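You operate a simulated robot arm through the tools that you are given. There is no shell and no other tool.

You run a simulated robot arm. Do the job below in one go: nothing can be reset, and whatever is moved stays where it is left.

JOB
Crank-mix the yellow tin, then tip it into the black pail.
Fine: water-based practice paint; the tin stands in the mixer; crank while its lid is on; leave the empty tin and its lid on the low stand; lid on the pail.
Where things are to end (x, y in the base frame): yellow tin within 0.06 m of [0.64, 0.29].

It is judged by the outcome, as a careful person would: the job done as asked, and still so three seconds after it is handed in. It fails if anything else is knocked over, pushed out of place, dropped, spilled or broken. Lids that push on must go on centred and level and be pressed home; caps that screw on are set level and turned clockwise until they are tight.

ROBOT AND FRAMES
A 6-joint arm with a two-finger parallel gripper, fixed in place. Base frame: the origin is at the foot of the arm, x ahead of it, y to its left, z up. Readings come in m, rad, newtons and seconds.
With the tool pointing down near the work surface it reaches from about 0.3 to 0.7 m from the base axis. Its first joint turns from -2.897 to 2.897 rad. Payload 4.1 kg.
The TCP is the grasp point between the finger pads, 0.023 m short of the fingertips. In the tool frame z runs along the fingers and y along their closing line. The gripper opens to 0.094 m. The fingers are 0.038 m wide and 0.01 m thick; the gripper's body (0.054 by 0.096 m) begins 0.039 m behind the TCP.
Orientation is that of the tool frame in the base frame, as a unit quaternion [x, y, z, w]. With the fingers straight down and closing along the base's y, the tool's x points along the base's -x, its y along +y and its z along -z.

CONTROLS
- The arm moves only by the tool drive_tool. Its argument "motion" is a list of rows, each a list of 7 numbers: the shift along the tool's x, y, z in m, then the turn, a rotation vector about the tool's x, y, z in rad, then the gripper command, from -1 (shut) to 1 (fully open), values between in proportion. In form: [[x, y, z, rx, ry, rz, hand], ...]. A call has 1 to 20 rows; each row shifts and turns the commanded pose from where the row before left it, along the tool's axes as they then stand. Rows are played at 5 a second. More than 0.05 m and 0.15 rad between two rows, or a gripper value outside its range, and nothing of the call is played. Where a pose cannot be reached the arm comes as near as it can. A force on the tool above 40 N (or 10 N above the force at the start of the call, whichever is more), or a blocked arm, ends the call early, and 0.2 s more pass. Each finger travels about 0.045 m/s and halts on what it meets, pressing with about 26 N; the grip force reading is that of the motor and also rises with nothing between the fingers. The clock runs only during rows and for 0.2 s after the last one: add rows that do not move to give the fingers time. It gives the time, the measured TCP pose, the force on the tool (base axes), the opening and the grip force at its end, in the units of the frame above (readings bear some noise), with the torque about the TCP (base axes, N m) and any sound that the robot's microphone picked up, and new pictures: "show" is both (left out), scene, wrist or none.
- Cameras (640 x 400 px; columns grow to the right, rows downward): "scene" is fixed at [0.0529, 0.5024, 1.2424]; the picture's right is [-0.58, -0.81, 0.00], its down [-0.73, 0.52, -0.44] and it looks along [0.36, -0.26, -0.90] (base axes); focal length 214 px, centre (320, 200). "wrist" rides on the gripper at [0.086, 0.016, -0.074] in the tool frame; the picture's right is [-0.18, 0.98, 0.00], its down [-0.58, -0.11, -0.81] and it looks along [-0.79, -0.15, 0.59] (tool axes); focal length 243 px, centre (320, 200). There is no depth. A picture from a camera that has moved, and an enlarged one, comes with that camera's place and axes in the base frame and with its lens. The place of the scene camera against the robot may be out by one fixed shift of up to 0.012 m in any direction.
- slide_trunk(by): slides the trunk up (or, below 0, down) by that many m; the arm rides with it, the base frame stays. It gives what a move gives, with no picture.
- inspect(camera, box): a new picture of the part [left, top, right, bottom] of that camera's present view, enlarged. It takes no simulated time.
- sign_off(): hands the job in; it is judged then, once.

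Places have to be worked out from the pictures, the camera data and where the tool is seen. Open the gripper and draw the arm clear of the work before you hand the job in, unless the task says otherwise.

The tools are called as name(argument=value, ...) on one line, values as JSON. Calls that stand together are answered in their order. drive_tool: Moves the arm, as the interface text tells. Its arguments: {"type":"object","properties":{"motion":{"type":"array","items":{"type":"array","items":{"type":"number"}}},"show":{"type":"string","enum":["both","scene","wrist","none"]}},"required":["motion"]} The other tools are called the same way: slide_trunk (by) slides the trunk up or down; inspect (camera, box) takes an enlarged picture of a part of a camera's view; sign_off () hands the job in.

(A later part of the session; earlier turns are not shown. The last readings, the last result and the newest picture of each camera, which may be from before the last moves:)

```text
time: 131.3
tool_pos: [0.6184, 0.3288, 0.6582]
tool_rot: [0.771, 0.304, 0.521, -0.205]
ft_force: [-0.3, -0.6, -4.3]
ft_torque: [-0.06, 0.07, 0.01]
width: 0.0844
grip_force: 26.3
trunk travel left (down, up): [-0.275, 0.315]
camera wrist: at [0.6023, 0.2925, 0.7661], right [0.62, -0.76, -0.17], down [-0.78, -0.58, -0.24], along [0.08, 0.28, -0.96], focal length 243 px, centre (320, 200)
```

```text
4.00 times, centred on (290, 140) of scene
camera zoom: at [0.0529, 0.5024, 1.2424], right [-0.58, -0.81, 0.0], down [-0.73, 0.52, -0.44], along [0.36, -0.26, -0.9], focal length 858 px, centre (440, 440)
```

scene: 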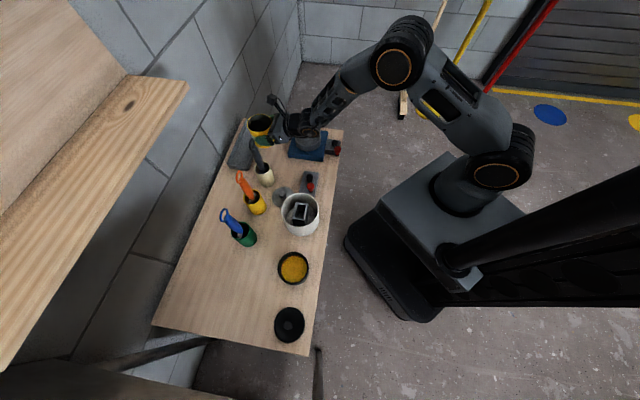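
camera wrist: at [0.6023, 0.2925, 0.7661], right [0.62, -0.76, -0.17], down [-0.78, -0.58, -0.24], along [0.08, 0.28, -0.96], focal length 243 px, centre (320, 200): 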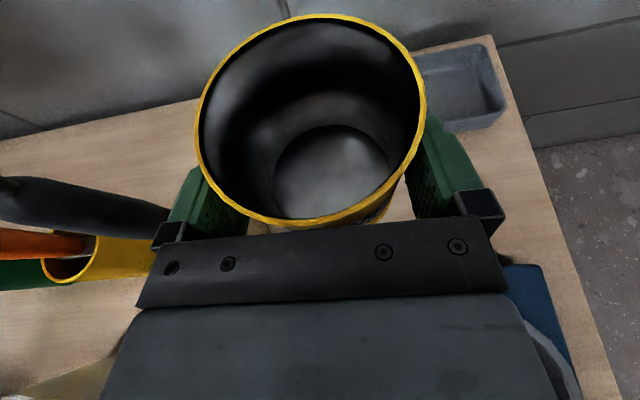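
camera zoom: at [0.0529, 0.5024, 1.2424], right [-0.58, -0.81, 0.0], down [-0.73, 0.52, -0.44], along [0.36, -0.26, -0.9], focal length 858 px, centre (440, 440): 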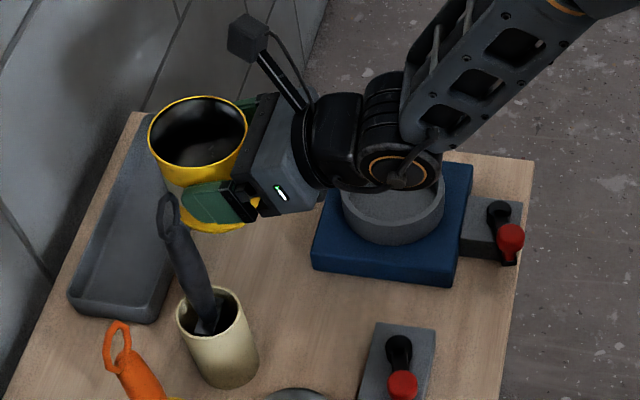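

The mixer hasn't moved. A steeper grip will clear it, so I'll put the empty tin back into the mixer ring, which is a known-good pose, and re-grip it at a steeper angle. First I'll move it back above the ring.

drive_tool(motion=[[0.039, 0, -0.0157, 0, 0, 0, -1], [-0.0107, 0.018, -0.0267, -0.0152, 0, 0.0061, -1], [-0.0106, 0.0185, -0.0264, -0.0152, 0, 0.0061, -1], [-0.0105, 0.0189, -0.0261, -0.0152, 0, 0.0061, -1], [-0.0104, 0.0194, -0.0258, -0.0152, 0, 0.0061, -1], [-0.0103, 0.0198, -0.0255, -0.0152, 0, 0.0061, -1], [0, 0, 0, 0, 0, 0, -1], [0, 0, 0, 0, 0, 0, -1]], show="both")

inspect(camera="scene", box=[270, 80, 360, 165])

```text
time: 133.1
tool_pos: [0.5787, 0.1629, 0.6974]
tool_rot: [0.782, 0.273, 0.53, -0.184]
ft_force: [1.0, 0.2, -4.6]
ft_torque: [-0.05, 0.09, 0.01]
width: 0.0843
grip_force: 26.0
trunk travel left (down, up): [-0.275, 0.315]
camera wrist: at [0.558, 0.1288, 0.8052], right [0.56, -0.81, -0.17], down [-0.82, -0.51, -0.24], along [0.11, 0.27, -0.96], focal length 243 px, centre (320, 200)
```

scene: 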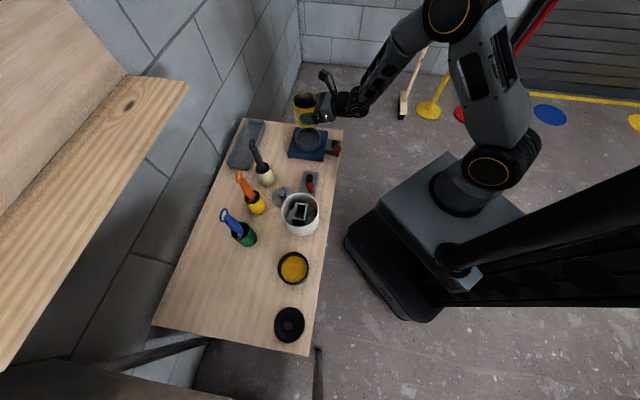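
wrist: 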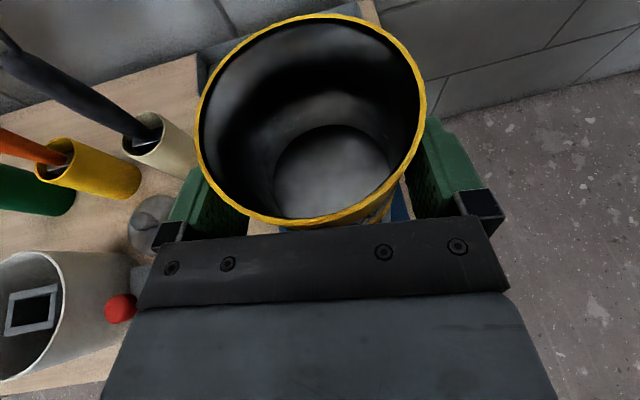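

```text
4.71 times, centred on (315, 122) of scene
camera zoom: at [0.0529, 0.5024, 1.2424], right [-0.58, -0.81, 0.0], down [-0.73, 0.52, -0.44], along [0.36, -0.26, -0.9], focal length 1009 px, centre (344, 565)
```

zoom: 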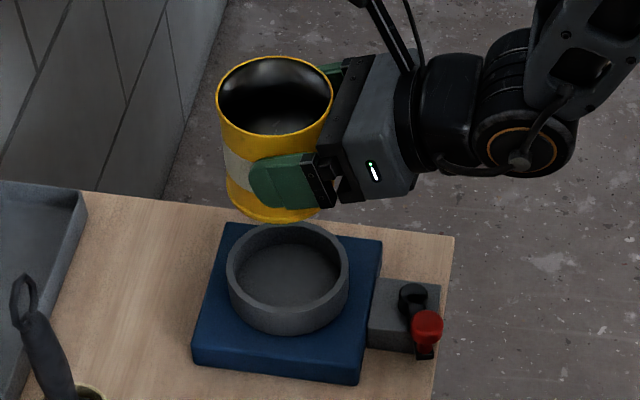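

The tin hasn't slipped in the grip. I'll take a couple of still readings to average out noise before lowering it into the ring.

drive_tool(motion=[[0, 0, 0, 0, 0, 0, -1]], show="none")

drive_tool(motion=[[0, 0, 0, 0, 0, 0, -1]], show="none")

drive_tool(motion=[[0, 0, 0, 0, 0, 0, -1]], show="none")

```text
time: 133.5
tool_pos: [0.5783, 0.1645, 0.6977]
tool_rot: [0.782, 0.272, 0.529, -0.183]
ft_force: [0.2, -0.2, -4.0]
ft_torque: [-0.05, 0.03, 0.04]
width: 0.0844
grip_force: 26.5
trunk travel left (down, up): [-0.275, 0.315]
```

```text
time: 133.9
tool_pos: [0.5771, 0.163, 0.6963]
tool_rot: [0.782, 0.273, 0.529, -0.184]
ft_force: [0.2, -0.3, -4.7]
ft_torque: [-0.05, 0.05, 0.03]
width: 0.0845
grip_force: 25.8
trunk travel left (down, up): [-0.275, 0.315]
```

```text
time: 134.3
tool_pos: [0.5776, 0.1641, 0.6972]
tool_rot: [0.782, 0.273, 0.529, -0.184]
ft_force: [-0.2, -0.6, -4.7]
ft_torque: [-0.03, 0.04, 0.05]
width: 0.0845
grip_force: 26.3
trunk travel left (down, up): [-0.275, 0.315]
```

The averaged reading shows I'm about 4–5 mm off laterally. I'll correct that, come down to just above the ring and check the alignment.

drive_tool(motion=[[-0.0005, -0.0045, -0.0013, 0, 0, 0, -1], [-0.0345, 0, 0.0139, 0, 0, 0, -1], [-0.0345, 0, 0.0139, 0, 0, 0, -1], [0, 0, 0, 0, 0, 0, -1], [0, 0, 0, 0, 0, 0, -1]], show="both")

inspect(camera="scene", box=[285, 95, 345, 160])

drive_tool(motion=[[0, 0, 0, 0, 0, 0, -1]], show="none")

drive_tool(motion=[[0, 0, 0, 0, 0, 0, -1]], show="none")

```text
time: 135.5
tool_pos: [0.5737, 0.1655, 0.6224]
tool_rot: [0.782, 0.274, 0.528, -0.184]
ft_force: [0.3, 1.3, -5.5]
ft_torque: [-0.01, 0.06, -0.01]
width: 0.0844
grip_force: 25.8
trunk travel left (down, up): [-0.275, 0.315]
camera wrist: at [0.5535, 0.1315, 0.7317], right [0.56, -0.81, -0.17], down [-0.82, -0.51, -0.24], along [0.11, 0.27, -0.96], focal length 243 px, centre (320, 200)
```

scene: 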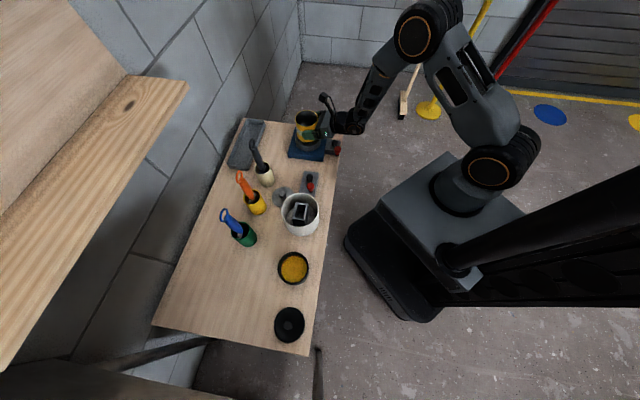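
wrist: 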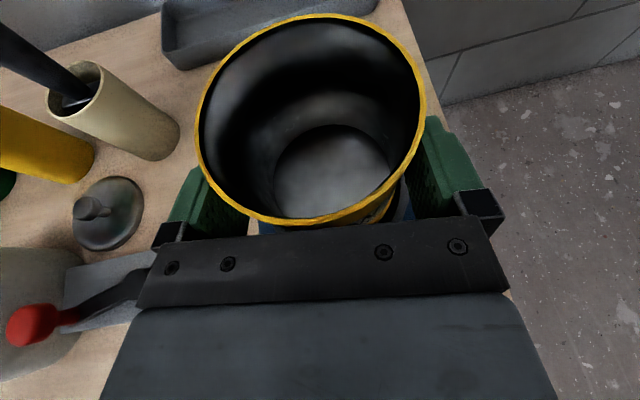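

```text
6.15 times, centred on (315, 128) of scene
camera zoom: at [0.0529, 0.5024, 1.2424], right [-0.58, -0.81, 0.0], down [-0.73, 0.52, -0.44], along [0.36, -0.26, -0.9], focal length 1320 px, centre (351, 646)
```

zoom: 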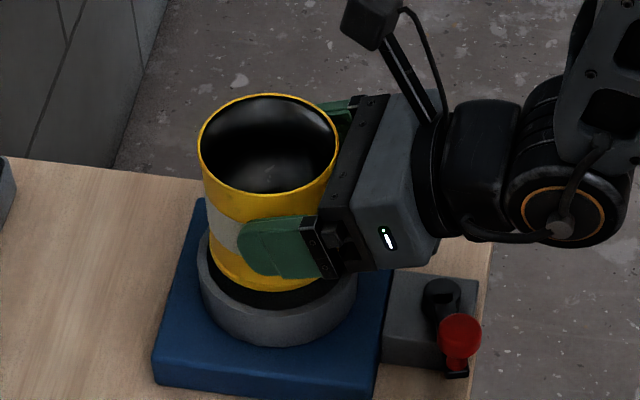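

```text
time: 135.9
tool_pos: [0.5739, 0.1668, 0.6238]
tool_rot: [0.782, 0.273, 0.529, -0.184]
ft_force: [0.0, 0.2, -5.0]
ft_torque: [-0.07, 0.06, 0.0]
width: 0.0847
grip_force: 26.0
trunk travel left (down, up): [-0.275, 0.315]
```

```text
time: 136.3
tool_pos: [0.5723, 0.1653, 0.6242]
tool_rot: [0.782, 0.273, 0.529, -0.184]
ft_force: [0.0, -0.1, -4.2]
ft_torque: [-0.07, 0.05, 0.0]
width: 0.0845
grip_force: 26.3
trunk travel left (down, up): [-0.275, 0.315]
```

Aligned to within 1 mm. I'll lower it into the ring.

drive_tool(motion=[[-0.0093, 0, 0.0037, 0, 0, 0, -1], [-0.0093, 0, 0.0037, 0, 0, 0, -1], [-0.0056, 0, 0.0022, 0, 0, 0, -1], [-0.0037, 0, 0.0015, 0, 0, 0, -1], [0, 0, 0, 0, 0, 0, -1]], show="both")

inspect(camera="scene", box=[285, 95, 345, 160])

```text
time: 137.5
tool_pos: [0.5725, 0.1661, 0.594]
tool_rot: [0.782, 0.273, 0.53, -0.184]
ft_force: [-0.3, -0.4, -4.1]
ft_torque: [-0.03, 0.04, -0.02]
width: 0.0846
grip_force: 26.5
trunk travel left (down, up): [-0.275, 0.315]
camera wrist: at [0.5532, 0.1324, 0.7026], right [0.56, -0.81, -0.17], down [-0.82, -0.51, -0.24], along [0.11, 0.27, -0.96], focal length 243 px, centre (320, 200)
```

scene: 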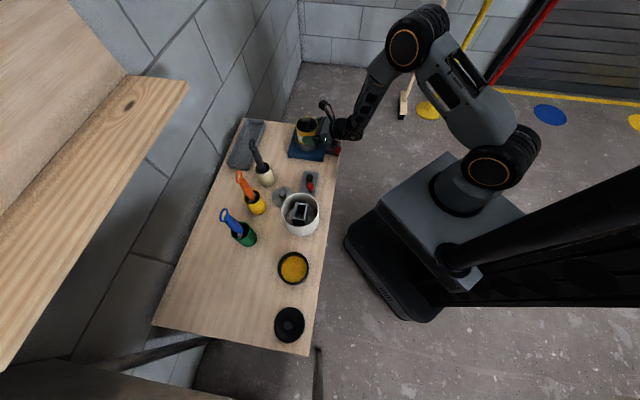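
wrist: 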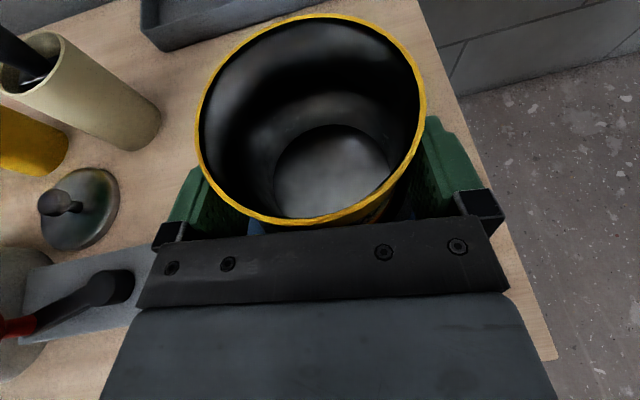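

```text
6.15 times, centred on (315, 128) of scene
camera zoom: at [0.0529, 0.5024, 1.2424], right [-0.58, -0.81, 0.0], down [-0.73, 0.52, -0.44], along [0.36, -0.26, -0.9], focal length 1320 px, centre (351, 646)
```

zoom: 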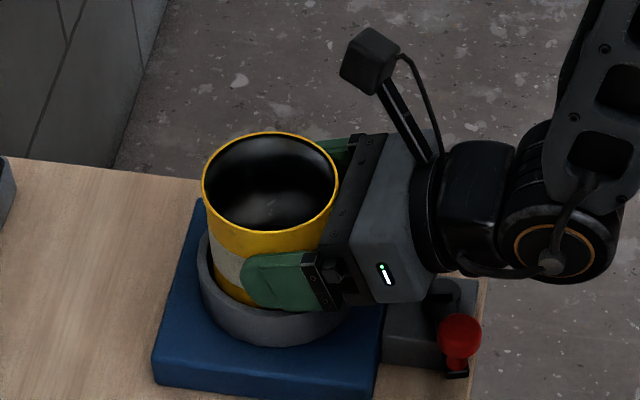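

The tin has slid into the ring without contact. A few more millimetres should seat it.

drive_tool(motion=[[-0.0014, 0, 0.0006, 0, 0, 0, -1], [-0.0014, 0, 0.0006, 0, 0, 0, -1], [0, 0, 0, 0, 0, 0, -1]], show="none")

```text
time: 138.3
tool_pos: [0.5733, 0.1686, 0.5913]
tool_rot: [0.781, 0.273, 0.53, -0.185]
ft_force: [0.1, -0.2, -5.3]
ft_torque: [-0.02, 0.09, 0.0]
width: 0.0841
grip_force: 26.6
trunk travel left (down, up): [-0.275, 0.315]
```

drive_tool(motion=[[-0.0014, 0, 0.0006, 0, 0, 0, -1], [-0.0014, 0, 0.0006, 0, 0, 0, -1], [0, 0, 0, 0, 0, 0, -1]], show="none")

```text
time: 139.1
tool_pos: [0.5722, 0.1682, 0.5901]
tool_rot: [0.781, 0.272, 0.531, -0.183]
ft_force: [2.4, 0.7, 9.6]
ft_torque: [0.16, 0.32, -0.01]
width: 0.0847
grip_force: 25.8
trunk travel left (down, up): [-0.275, 0.315]
```

The tin is seated in the ring (14 N contact). I'll release it and rise straight up.

drive_tool(motion=[[0.0009, 0, -0.0004, 0, 0, 0, -1], [0, 0, 0, 0, 0, 0, 1], [0, 0, 0, 0, 0, 0, 1], [0, 0, 0, 0, 0, 0, 1], [0.0139, 0, -0.0056, 0, 0, 0, 1], [0.0279, 0, -0.0112, 0, 0, 0, 1], [0.0371, 0, -0.0149, 0, 0, 0, 1], [0.0371, 0, -0.0149, 0, 0, 0, 1], [0, 0, 0, 0, 0, 0, 1]], show="both")

inspect(camera="scene", box=[285, 95, 345, 160])

```text
time: 141.1
tool_pos: [0.5727, 0.1681, 0.715]
tool_rot: [0.782, 0.272, 0.53, -0.183]
ft_force: [0.0, 0.3, 0.0]
ft_torque: [0.01, -0.01, 0.03]
width: 0.0939
grip_force: 0.0
trunk travel left (down, up): [-0.275, 0.315]
camera wrist: at [0.5527, 0.1334, 0.8228], right [0.56, -0.81, -0.17], down [-0.82, -0.51, -0.24], along [0.11, 0.27, -0.96], focal length 243 px, centre (320, 200)
```

scene: 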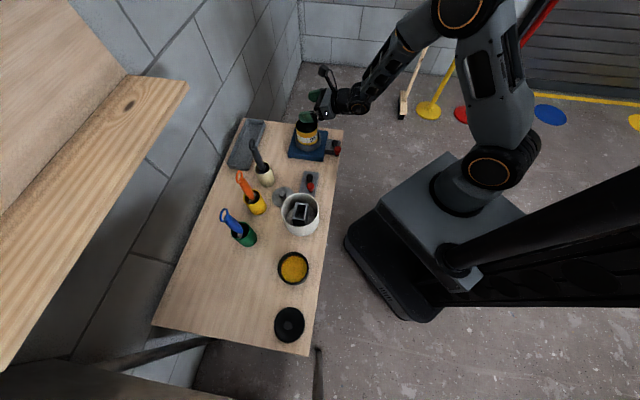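
wrist: 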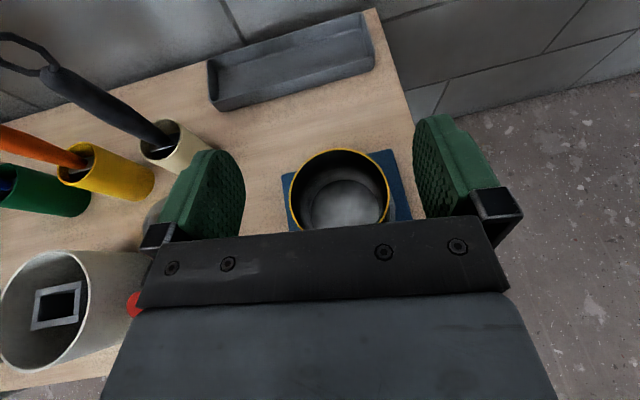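

```text
6.15 times, centred on (315, 128) of scene
camera zoom: at [0.0529, 0.5024, 1.2424], right [-0.58, -0.81, 0.0], down [-0.73, 0.52, -0.44], along [0.36, -0.26, -0.9], focal length 1320 px, centre (351, 646)
```

zoom: 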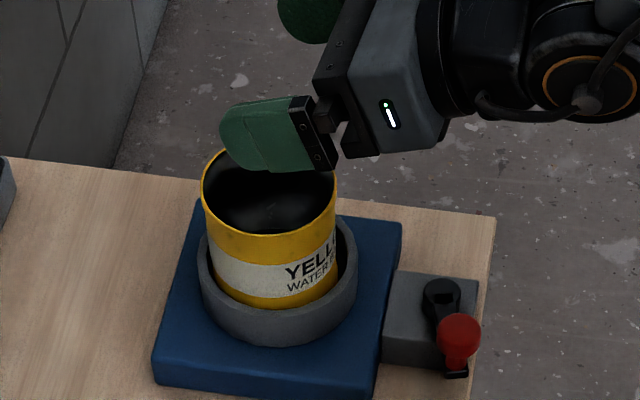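

The tin is back in the ring. I'll reduce the lean from 68° to about 30° so the gripper comes from above.

drive_tool(motion=[[0, 0, 0, 0, -0.15, 0, 1], [0, 0, 0, 0, -0.15, 0, 1], [0, 0, 0, 0, -0.15, 0, 1], [0, 0, 0, 0, -0.15, 0, 1], [0, 0, 0, 0, -0.065, 0, 1], [0, 0, 0, 0, 0, 0, 1], [0, 0, 0, 0, 0, 0, 1]], show="both")

inspect(camera="wrist", box=[240, 150, 420, 300])

```text
time: 142.7
tool_pos: [0.5722, 0.1697, 0.7156]
tool_rot: [0.912, 0.317, 0.245, -0.084]
ft_force: [-0.5, 0.3, 0.5]
ft_torque: [0.03, -0.01, 0.02]
width: 0.0941
grip_force: 0.1
trunk travel left (down, up): [-0.275, 0.315]
camera wrist: at [0.6115, 0.1799, 0.823], right [0.49, -0.87, -0.09], down [-0.78, -0.48, 0.41], along [-0.4, -0.13, -0.91], focal length 243 px, centre (320, 200)
```

scene: 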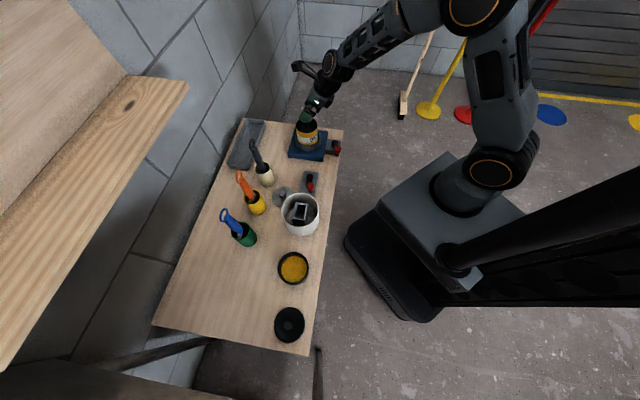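
wrist: 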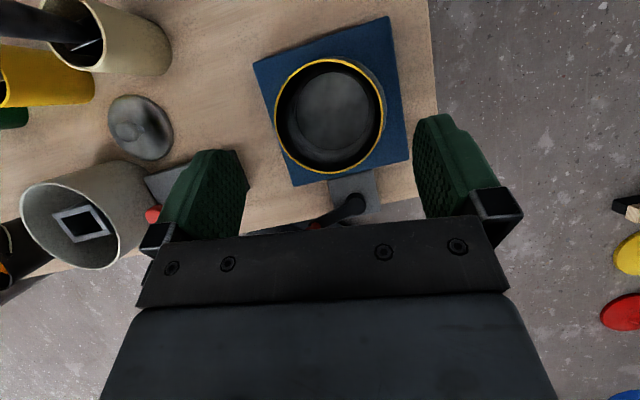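

```text
2.67 times, centred on (330, 225) of wrist
camera zoom: at [0.6115, 0.1799, 0.823], right [0.49, -0.87, -0.09], down [-0.78, -0.48, 0.41], along [-0.4, -0.13, -0.91], focal length 647 px, centre (293, 133)
```

zoom: 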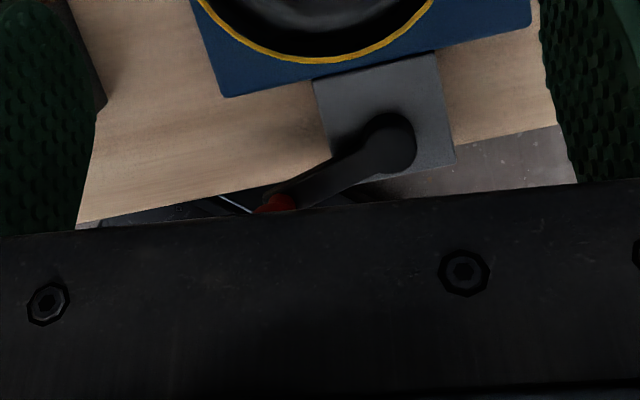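

I have a clear view: the tin is about 2 mm right of centre and 21 mm ahead. I'll correct that and come down to just above the rim.

drive_tool(motion=[[0.0087, 0.0022, 0.005, 0, 0, 0, 1], [-0.0139, 0, 0.024, 0, 0, 0, 1], [-0.0139, 0, 0.024, 0, 0, 0, 1], [0, 0, 0, 0, 0, 0, 1], [0, 0, 0, 0, 0, 0, 1]], show="wrist")

inspect(camera="wrist", box=[200, 40, 460, 240])

inspect(camera="scene", box=[285, 85, 345, 160])

```text
time: 143.9
tool_pos: [0.5818, 0.1707, 0.6585]
tool_rot: [0.912, 0.317, 0.246, -0.085]
ft_force: [-0.9, -0.3, -0.6]
ft_torque: [-0.02, -0.02, 0.0]
width: 0.0939
grip_force: 0.0
trunk travel left (down, up): [-0.275, 0.315]
camera wrist: at [0.6209, 0.1828, 0.7675], right [0.49, -0.87, -0.09], down [-0.78, -0.48, 0.41], along [-0.4, -0.13, -0.91], focal length 243 px, centre (320, 200)
```

wrist: 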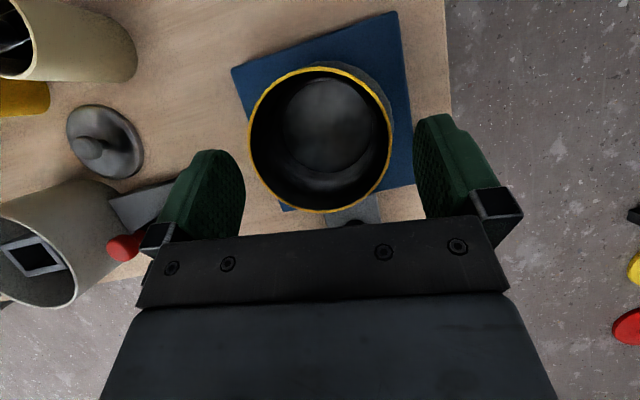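

```text
2.00 times, centred on (330, 140) of wrist
camera zoom: at [0.6209, 0.1828, 0.7675], right [0.49, -0.87, -0.09], down [-0.78, -0.48, 0.41], along [-0.4, -0.13, -0.91], focal length 485 px, centre (300, 320)
```

zoom: 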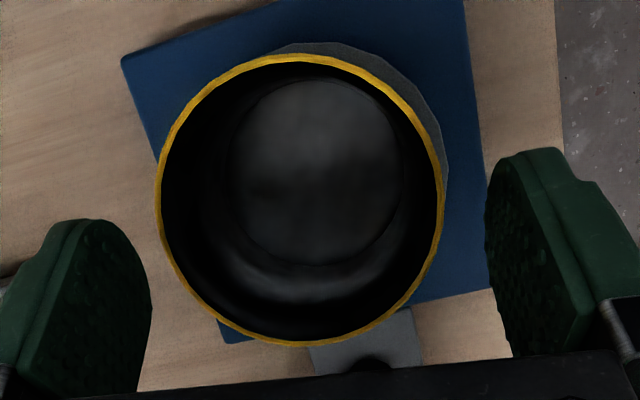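

```text
5.33 times, centred on (315, 122) of scene
camera zoom: at [0.0529, 0.5024, 1.2424], right [-0.58, -0.81, 0.0], down [-0.73, 0.52, -0.44], along [0.36, -0.26, -0.9], focal length 1144 px, centre (347, 613)
```

zoom: 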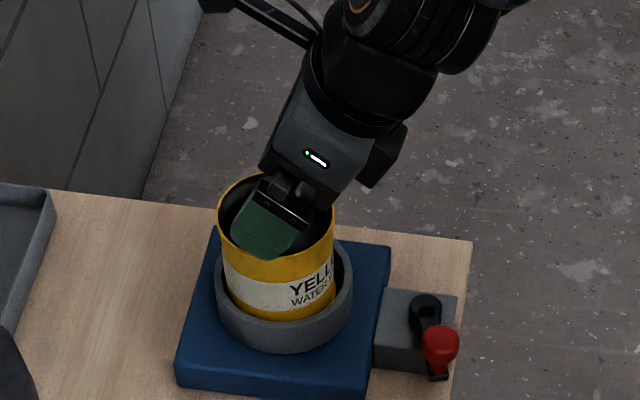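

Aligned within about 1.5 mm. I'll descend around the tin and grip it.

drive_tool(motion=[[-0.0092, -0.0003, 0.0172, 0, 0, 0, 1], [-0.0092, -0.0003, 0.0172, 0, 0, 0, 1], [-0.0092, -0.0002, 0.0172, 0, 0, 0, 1], [0, 0, 0, 0, 0, 0, 1]], show="wrist")

inspect(camera="scene", box=[285, 85, 345, 160])

```text
time: 144.9
tool_pos: [0.5837, 0.1731, 0.602]
tool_rot: [0.912, 0.319, 0.245, -0.085]
ft_force: [-0.3, -0.1, 0.0]
ft_torque: [0.0, -0.02, -0.04]
width: 0.0939
grip_force: 0.0
trunk travel left (down, up): [-0.275, 0.315]
camera wrist: at [0.622, 0.1841, 0.7096], right [0.49, -0.87, -0.09], down [-0.78, -0.48, 0.41], along [-0.4, -0.13, -0.91], focal length 243 px, centre (320, 200)
```

wrist: 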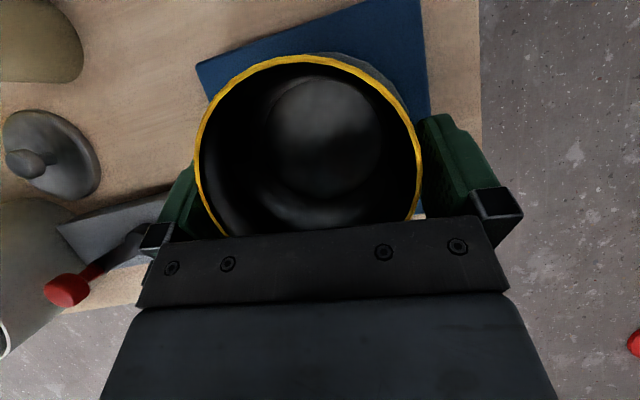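

```text
5.33 times, centred on (315, 122) of scene
camera zoom: at [0.0529, 0.5024, 1.2424], right [-0.58, -0.81, 0.0], down [-0.73, 0.52, -0.44], along [0.36, -0.26, -0.9], focal length 1144 px, centre (347, 613)
```

zoom: 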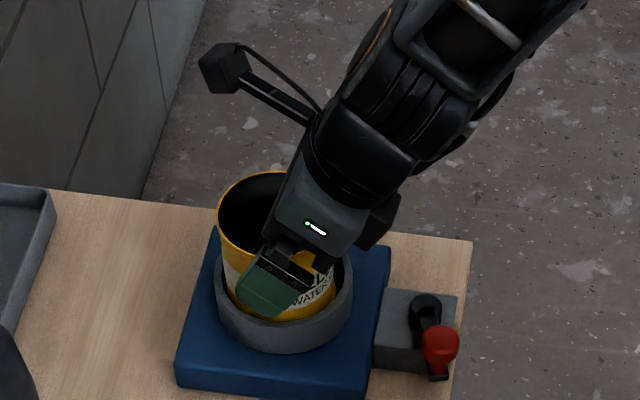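

The fingers are straddling the tin with no contact. I'll close the grip now.

drive_tool(motion=[[0, 0, 0, 0, 0, 0, -1], [0, 0, 0, 0, 0, 0, -1], [0, 0, 0, 0, 0, 0, -1], [0, 0, 0, 0, 0, 0, -1]], show="none")

```text
time: 145.9
tool_pos: [0.5827, 0.1726, 0.6017]
tool_rot: [0.912, 0.317, 0.246, -0.085]
ft_force: [-0.5, 1.7, 0.8]
ft_torque: [0.25, 0.02, 0.0]
width: 0.0843
grip_force: 25.9
trunk travel left (down, up): [-0.275, 0.315]
```

The tin is gripped (width 0.084). I'll lift it out of the ring.

drive_tool(motion=[[0.004, 0, -0.0069, 0, 0, 0, -1], [0.01, 0, -0.0173, 0, 0, 0, -1], [0.0175, 0, -0.0303, 0, 0, 0, -1], [0.0175, 0, -0.0303, 0, 0, 0, -1], [0, 0, 0, 0, 0, 0, -1]], show="both")

inspect(camera="scene", box=[285, 75, 345, 160])

```text
time: 147.1
tool_pos: [0.582, 0.1746, 0.699]
tool_rot: [0.912, 0.318, 0.244, -0.084]
ft_force: [-0.3, 0.3, -3.7]
ft_torque: [-0.01, 0.07, -0.01]
width: 0.0841
grip_force: 26.7
trunk travel left (down, up): [-0.275, 0.315]
camera wrist: at [0.6205, 0.186, 0.8074], right [0.49, -0.87, -0.09], down [-0.78, -0.48, 0.41], along [-0.4, -0.13, -0.91], focal length 243 px, centre (320, 200)
```

scene: 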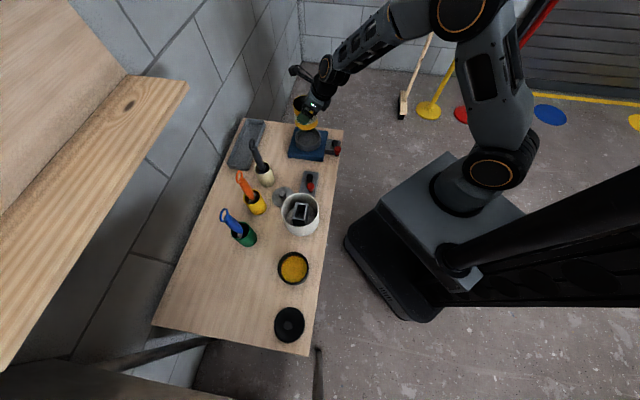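
wrist: 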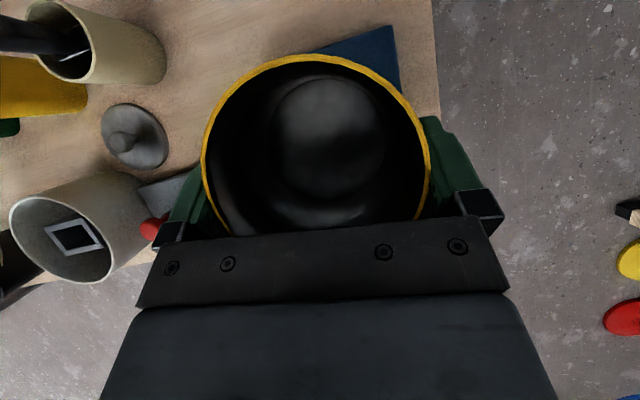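

```text
4.71 times, centred on (315, 118) of scene
camera zoom: at [0.0529, 0.5024, 1.2424], right [-0.58, -0.81, 0.0], down [-0.73, 0.52, -0.44], along [0.36, -0.26, -0.9], focal length 1009 px, centre (344, 588)
```

zoom: 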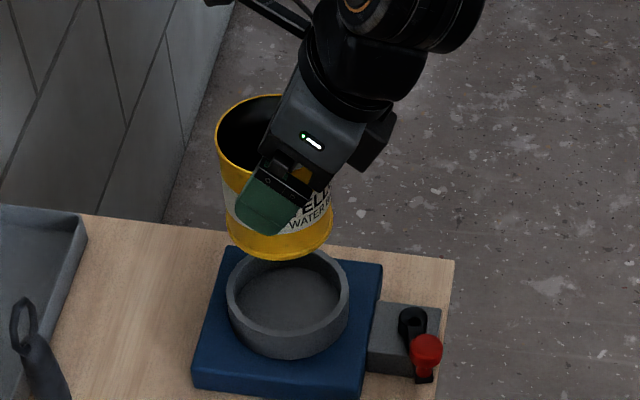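

The tin is upright and free of the ring. I'll move over to the target near (0.645, 0.308).

drive_tool(motion=[[0.0261, -0.0166, 0.0151, 0.0085, 0, -0.0147, -1], [0.0264, -0.0161, 0.0152, 0.0085, 0, -0.0147, -1], [0.0266, -0.0156, 0.0154, 0.0085, 0, -0.0147, -1], [0.0268, -0.0151, 0.0155, 0.0085, 0, -0.0147, -1], [0, 0, 0, 0, 0, 0, -1], [0, 0, 0, 0, 0, 0, -1]], show="both")

drive_tool(motion=[[0, 0, 0, 0, 0, 0, -1]], show="none")

inspect(camera="scene", box=[240, 80, 350, 180])

```text
time: 148.5
tool_pos: [0.6358, 0.2992, 0.6966]
tool_rot: [0.901, 0.349, 0.241, -0.093]
ft_force: [0.9, 0.5, -5.2]
ft_torque: [-0.02, 0.02, -0.01]
width: 0.0842
grip_force: 26.1
trunk travel left (down, up): [-0.275, 0.315]
camera wrist: at [0.6741, 0.3135, 0.8058], right [0.54, -0.83, -0.09], down [-0.74, -0.53, 0.41], along [-0.39, -0.15, -0.91], focal length 243 px, centre (320, 200)
```

scene: 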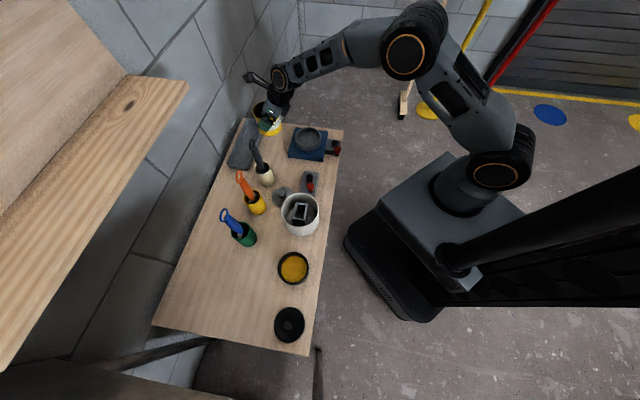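
wrist: 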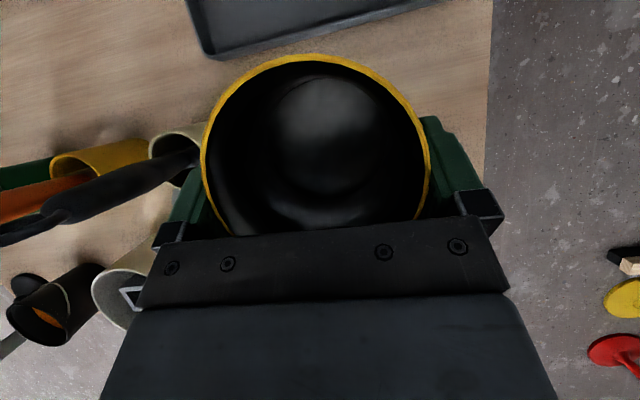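

```text
time: 148.9
tool_pos: [0.636, 0.2992, 0.6981]
tool_rot: [0.901, 0.348, 0.243, -0.093]
ft_force: [0.3, 0.6, -5.3]
ft_torque: [0.0, 0.0, 0.0]
width: 0.0841
grip_force: 25.4
trunk travel left (down, up): [-0.275, 0.315]
```

```text
4.00 times, centred on (295, 130) of scene
camera zoom: at [0.0529, 0.5024, 1.2424], right [-0.58, -0.81, 0.0], down [-0.73, 0.52, -0.44], along [0.36, -0.26, -0.9], focal length 858 px, centre (420, 480)
```

zoom: 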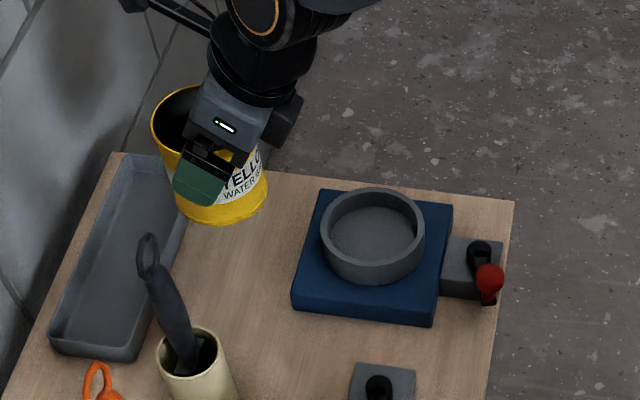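

I'm over the target, with the tin axis at about (0.6445, 0.307). I'll lower it toward the table.

drive_tool(motion=[[-0.0197, 0, 0.034, 0, 0, 0, -1], [-0.0197, 0, 0.034, 0, 0, 0, -1], [-0.0175, 0, 0.0302, 0, 0, 0, -1], [0, 0, 0, 0, 0, 0, -1], [0, 0, 0, 0, 0, 0, -1]], show="both")

inspect(camera="scene", box=[240, 90, 350, 180])

```text
time: 150.1
tool_pos: [0.636, 0.3002, 0.5848]
tool_rot: [0.901, 0.349, 0.243, -0.092]
ft_force: [0.4, 0.7, -5.2]
ft_torque: [-0.01, 0.05, -0.01]
width: 0.0841
grip_force: 25.8
trunk travel left (down, up): [-0.275, 0.315]
camera wrist: at [0.6739, 0.3148, 0.6924], right [0.54, -0.83, -0.09], down [-0.74, -0.53, 0.41], along [-0.39, -0.15, -0.91], focal length 243 px, centre (320, 200)
```

scene: 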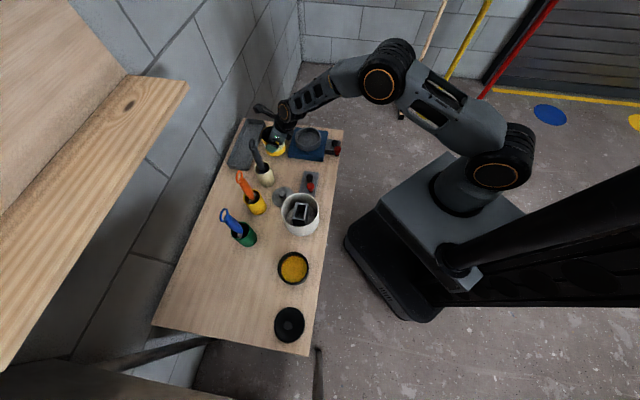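
wrist: 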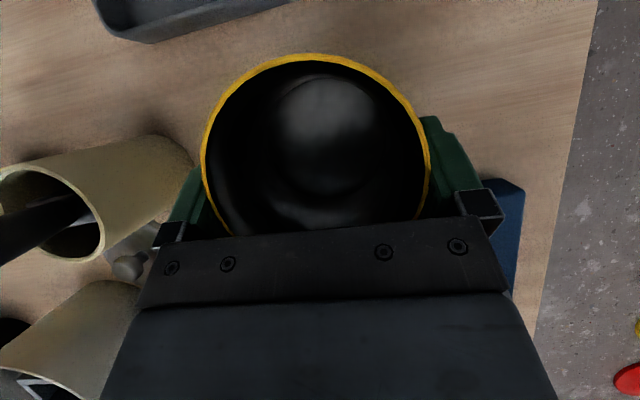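

```text
4.44 times, centred on (295, 135) of scene
camera zoom: at [0.0529, 0.5024, 1.2424], right [-0.58, -0.81, 0.0], down [-0.73, 0.52, -0.44], along [0.36, -0.26, -0.9], focal length 953 px, centre (431, 489)
```

zoom: 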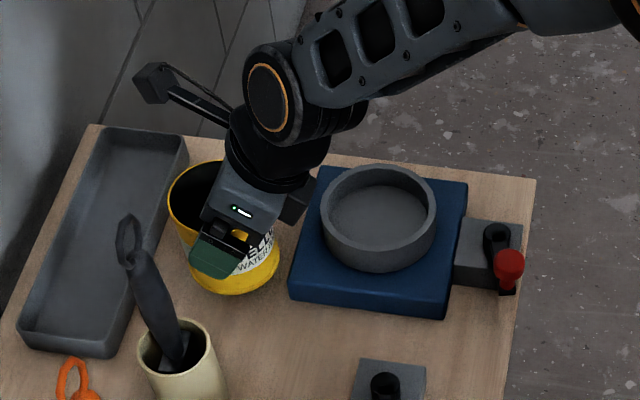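

The tin is clear of the mixer and the cup. I'll continue down in small steps.

drive_tool(motion=[[-0.0035, 0, 0.006, 0, 0, 0, -1], [-0.0035, 0, 0.006, 0, 0, 0, -1], [-0.002, 0, 0.0035, 0, 0, 0, -1], [-0.002, 0, 0.0035, 0, 0, 0, -1], [0, 0, 0, 0, 0, 0, -1]], show="none")

```text
time: 151.3
tool_pos: [0.6362, 0.3015, 0.5633]
tool_rot: [0.901, 0.348, 0.242, -0.093]
ft_force: [-0.1, -0.6, -3.8]
ft_torque: [-0.02, 0.06, 0.0]
width: 0.0841
grip_force: 26.1
trunk travel left (down, up): [-0.275, 0.315]
```

Still free at 0.563. I'll use finer steps.

drive_tool(motion=[[-0.0015, 0, 0.0026, 0, 0, 0, -1], [-0.001, 0, 0.0017, 0, 0, 0, -1], [0, 0, 0, 0, 0, 0, -1]], show="none")

drive_tool(motion=[[-0.001, 0, 0.0017, 0, 0, 0, -1], [-0.001, 0, 0.0017, 0, 0, 0, -1], [0, 0, 0, 0, 0, 0, -1]], show="none")

```text
time: 152.1
tool_pos: [0.6366, 0.302, 0.5598]
tool_rot: [0.9, 0.348, 0.245, -0.094]
ft_force: [-4.5, -0.9, 16.6]
ft_torque: [0.49, 0.64, 0.24]
width: 0.0843
grip_force: 25.9
trunk travel left (down, up): [-0.275, 0.315]
```

```text
time: 152.9
tool_pos: [0.6355, 0.3002, 0.5596]
tool_rot: [0.899, 0.348, 0.247, -0.093]
ft_force: [-1.1, -0.6, 35.3]
ft_torque: [0.11, 0.72, 0.32]
width: 0.0838
grip_force: 26.2
trunk travel left (down, up): [-0.275, 0.315]
```

The tin is on the table, with the contact under its base. I'll ease the pressure and check the force before releasing.

drive_tool(motion=[[0.0015, 0, -0.0026, 0, 0, 0, -1], [0, 0, 0, 0, 0, 0, -1]], show="wrist")

inspect(camera="scene", box=[250, 110, 320, 170])

```text
time: 153.5
tool_pos: [0.6359, 0.3008, 0.5586]
tool_rot: [0.9, 0.349, 0.244, -0.092]
ft_force: [6.1, 3.8, 19.9]
ft_torque: [0.27, 0.16, 0.08]
width: 0.0836
grip_force: 26.0
trunk travel left (down, up): [-0.275, 0.315]
camera wrist: at [0.6731, 0.3149, 0.6676], right [0.54, -0.83, -0.09], down [-0.75, -0.53, 0.4], along [-0.38, -0.15, -0.91], focal length 243 px, centre (320, 200)
```

wrist: 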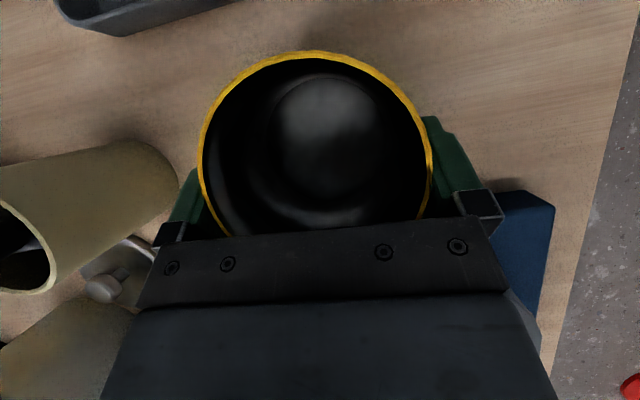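

```text
6.67 times, centred on (285, 140) of scene
camera zoom: at [0.0529, 0.5024, 1.2424], right [-0.58, -0.81, 0.0], down [-0.73, 0.52, -0.44], along [0.36, -0.26, -0.9], focal length 1430 px, centre (553, 600)
```

zoom: 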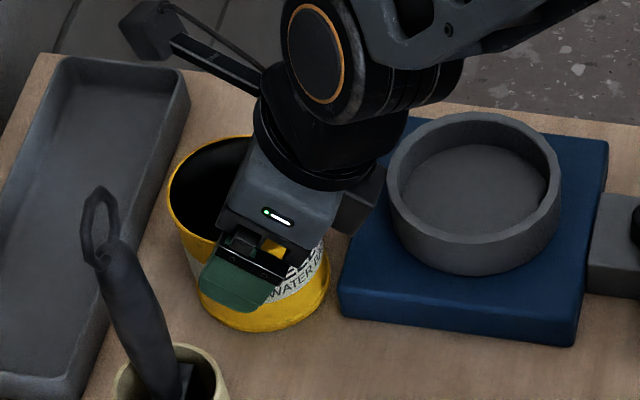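

It's resting on the table. I'll relieve the rest of the load and open the gripper.

drive_tool(motion=[[0.001, 0, -0.0017, 0, 0, 0, -1], [0, 0, 0, 0, 0, 0, -1], [0, 0, 0, 0, 0, 0, 0.9], [0, 0, 0, 0, 0, 0, 1], [0, 0, 0, 0, 0, 0, 1], [0, 0, 0, 0, 0, 0, 1]], show="wrist")

inspect(camera="scene", box=[250, 110, 320, 170])

```text
time: 154.9
tool_pos: [0.6354, 0.3018, 0.5587]
tool_rot: [0.901, 0.349, 0.242, -0.094]
ft_force: [-2.0, -0.8, 1.4]
ft_torque: [-0.01, -0.04, -0.05]
width: 0.094
grip_force: 0.2
trunk travel left (down, up): [-0.275, 0.315]
camera wrist: at [0.6727, 0.3157, 0.6671], right [0.54, -0.83, -0.09], down [-0.74, -0.53, 0.41], along [-0.39, -0.15, -0.91], focal length 243 px, centre (320, 200)
```

wrist: 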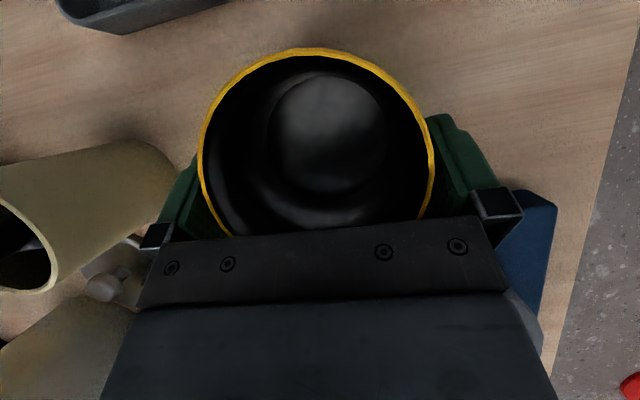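

```text
6.67 times, centred on (285, 140) of scene
camera zoom: at [0.0529, 0.5024, 1.2424], right [-0.58, -0.81, 0.0], down [-0.73, 0.52, -0.44], along [0.36, -0.26, -0.9], focal length 1430 px, centre (553, 600)
```

zoom: 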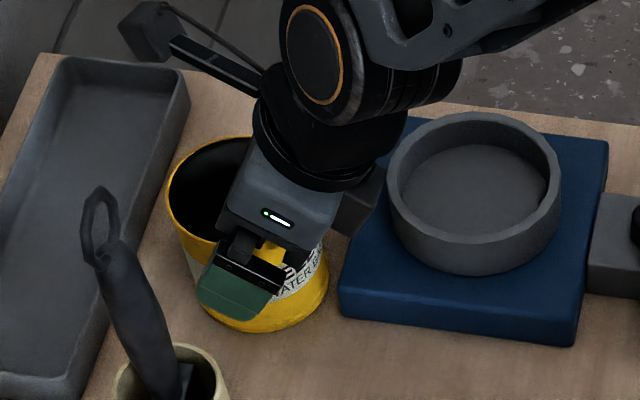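

The tin stands on its own. I'll raise the gripper straight up, clear of it.

drive_tool(motion=[[0.005, 0, -0.0086, 0, 0, 0, 1], [0.01, 0, -0.0173, 0, 0, 0, 1], [0.02, 0, -0.0346, 0, 0, 0, 1], [0.02, 0, -0.0346, 0, 0, 0, 1], [0.02, 0, -0.0346, 0, 0, 0, 1], [0.02, 0, -0.0346, 0, 0, 0, 1], [0, 0, 0, 0, 0, 0, 1]], show="both")

inspect(camera="scene", box=[240, 100, 350, 190])

inspect(camera="wrist", box=[200, 40, 460, 240])

```text
time: 156.5
tool_pos: [0.6375, 0.3007, 0.7522]
tool_rot: [0.901, 0.348, 0.243, -0.093]
ft_force: [1.0, -0.6, -0.2]
ft_torque: [-0.03, 0.01, -0.01]
width: 0.0938
grip_force: 0.1
trunk travel left (down, up): [-0.275, 0.315]
camera wrist: at [0.6747, 0.3146, 0.8596], right [0.54, -0.83, -0.09], down [-0.74, -0.53, 0.41], along [-0.39, -0.15, -0.91], focal length 243 px, centre (320, 200)
```

scene: 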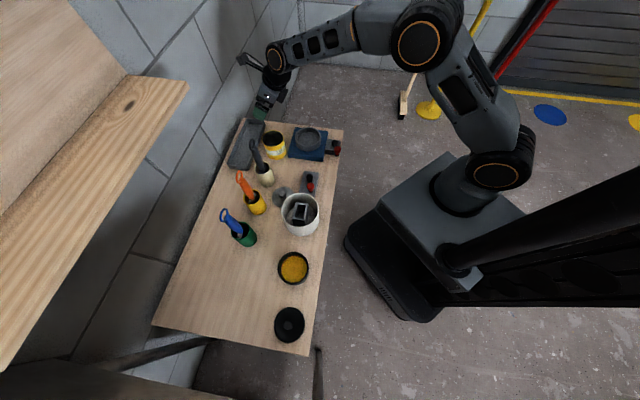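
wrist: 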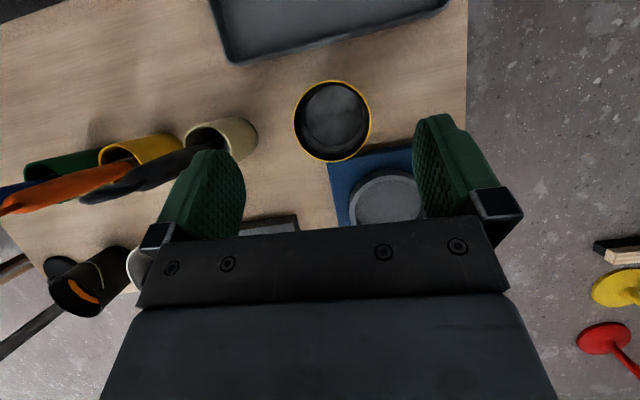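

```text
4.44 times, centred on (295, 145) of scene
camera zoom: at [0.0529, 0.5024, 1.2424], right [-0.58, -0.81, 0.0], down [-0.73, 0.52, -0.44], along [0.36, -0.26, -0.9], focal length 953 px, centre (431, 444)
```

zoom: 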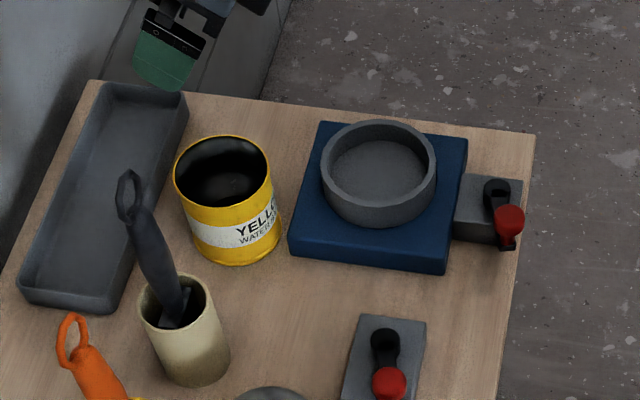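

```text
2.00 times, centred on (330, 140) of wrist
camera zoom: at [0.6747, 0.3146, 0.8596], right [0.54, -0.83, -0.09], down [-0.74, -0.53, 0.41], along [-0.39, -0.15, -0.91], focal length 485 px, centre (300, 320)
```

zoom: 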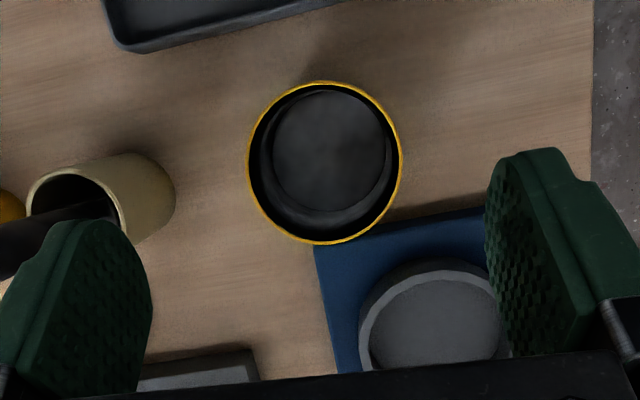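

The tin now stands at about (0.644, 0.307), 18 mm from the target point. Next is the pail's lid. I'll pull back, return the tool to vertical and unwind the wrist.

drive_tool(motion=[[-0.0173, -0.0094, -0.0407, 0, 0, 0, 1], [-0.0173, -0.0094, -0.0407, 0, 0, 0, 1], [-0.0173, -0.0094, -0.0407, 0, 0, 0, 1], [0, 0, 0, 0, -0.15, 0, 1], [0, 0, 0, 0, -0.15, 0, 1], [0, 0, 0, 0, -0.15, 0, 1], [0, 0, 0, 0, -0.0754, 0, 1], [0, 0, 0, 0, 0, -0.15, 1], [0, 0, 0, 0, 0, -0.15, 1], [0, 0, 0, 0, 0, -0.15, 1], [0, 0, 0, 0, 0, -0.15, 1], [0, 0, 0, 0, 0, -0.15, 1], [0, 0, 0, 0, 0, -0.15, 1], [0, 0, 0, 0, 0, -0.15, 0.2], [0, 0, 0, 0, 0, -0.15, 0.2], [0, 0, 0, 0, 0, -0.15, 0.2], [0, 0, 0, 0, 0, -0.15, 0.2], [0, 0, 0, 0, 0, -0.15, 0.2], [0, 0, 0, 0, 0, -0.15, 0.2]], show="scene")

```text
time: 160.5
tool_pos: [0.537, 0.2504, 0.8303]
tool_rot: [0.295, 0.955, 0.0, 0.001]
ft_force: [-0.4, 0.0, 0.6]
ft_torque: [0.01, -0.01, -0.02]
width: 0.0566
grip_force: 0.0
trunk travel left (down, up): [-0.275, 0.315]
```

scene: 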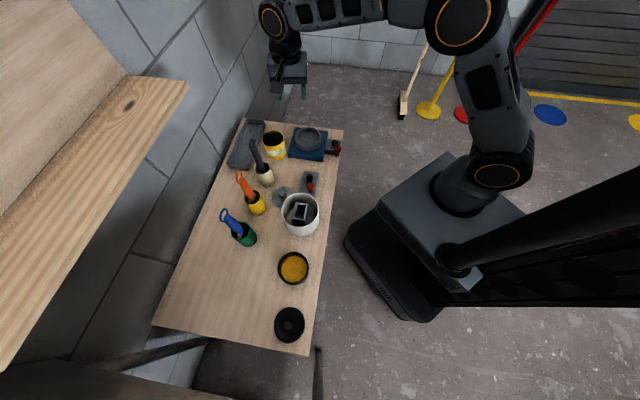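

The tool is vertical. I'll unwind the rest and travel over toward the pail's lid.

drive_tool(motion=[[0, 0, 0, 0, 0, -0.15, 0.2], [0, 0, 0, 0, 0, -0.15, 0.2], [0, 0, 0, 0, 0, -0.15, 0.2], [0, 0, 0, 0, 0, -0.15, 0.2], [0, 0, 0, 0, 0, -0.15, 0.2], [0, 0, 0, 0, 0, -0.15, 0.2], [0, 0, 0, 0, 0, -0.15, 0.2], [0, 0, 0, 0, 0, -0.15, 0.2], [0.022, 0.0417, 0, 0, 0, 0, 0.2], [0.022, 0.0417, 0, 0, 0, 0, 0.2], [0.022, 0.0417, 0, 0, 0, 0, 0.2], [0.022, 0.0417, 0, 0, 0, 0, 0.2], [0.022, 0.0417, 0, 0, 0, 0, 0.2], [0.022, 0.0417, 0, 0, 0, 0, 0.2], [0.022, 0.0417, 0, 0, 0, 0, 0.2], [0.022, 0.0417, 0, 0, 0, 0, 0.2], [0.022, 0.0417, 0, 0, 0, 0, 0.2], [0.022, 0.0417, 0, 0, 0, 0, 0.2], [0, 0, 0, 0, 0, 0, 0.2]], show="both")

```text
time: 164.5
tool_pos: [0.1227, 0.4743, 0.8308]
tool_rot: [-0.293, 0.956, -0.001, 0.0]
ft_force: [0.4, 0.8, 0.1]
ft_torque: [0.01, -0.01, 0.0]
width: 0.0563
grip_force: 0.2
trunk travel left (down, up): [-0.275, 0.315]
camera wrist: at [0.0402, 0.4396, 0.9055], right [-0.4, 0.92, 0.0], down [0.54, 0.24, 0.81], along [0.74, 0.32, -0.59], focal length 243 px, centre (320, 200)
```

scene: 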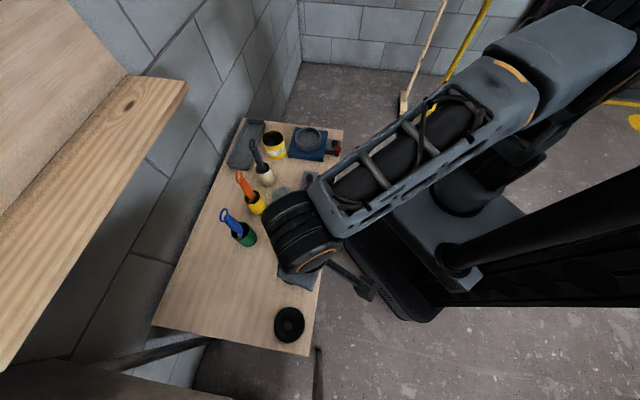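
wrist: 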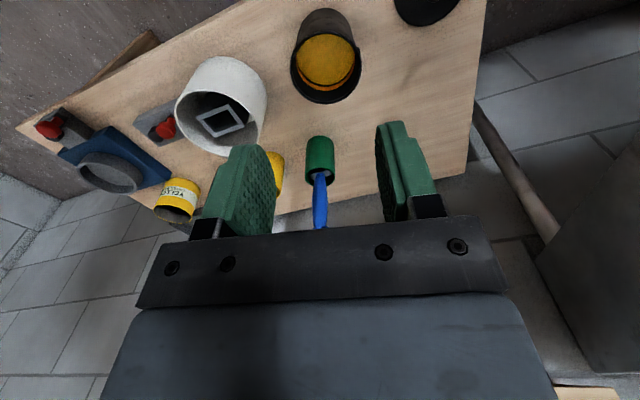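

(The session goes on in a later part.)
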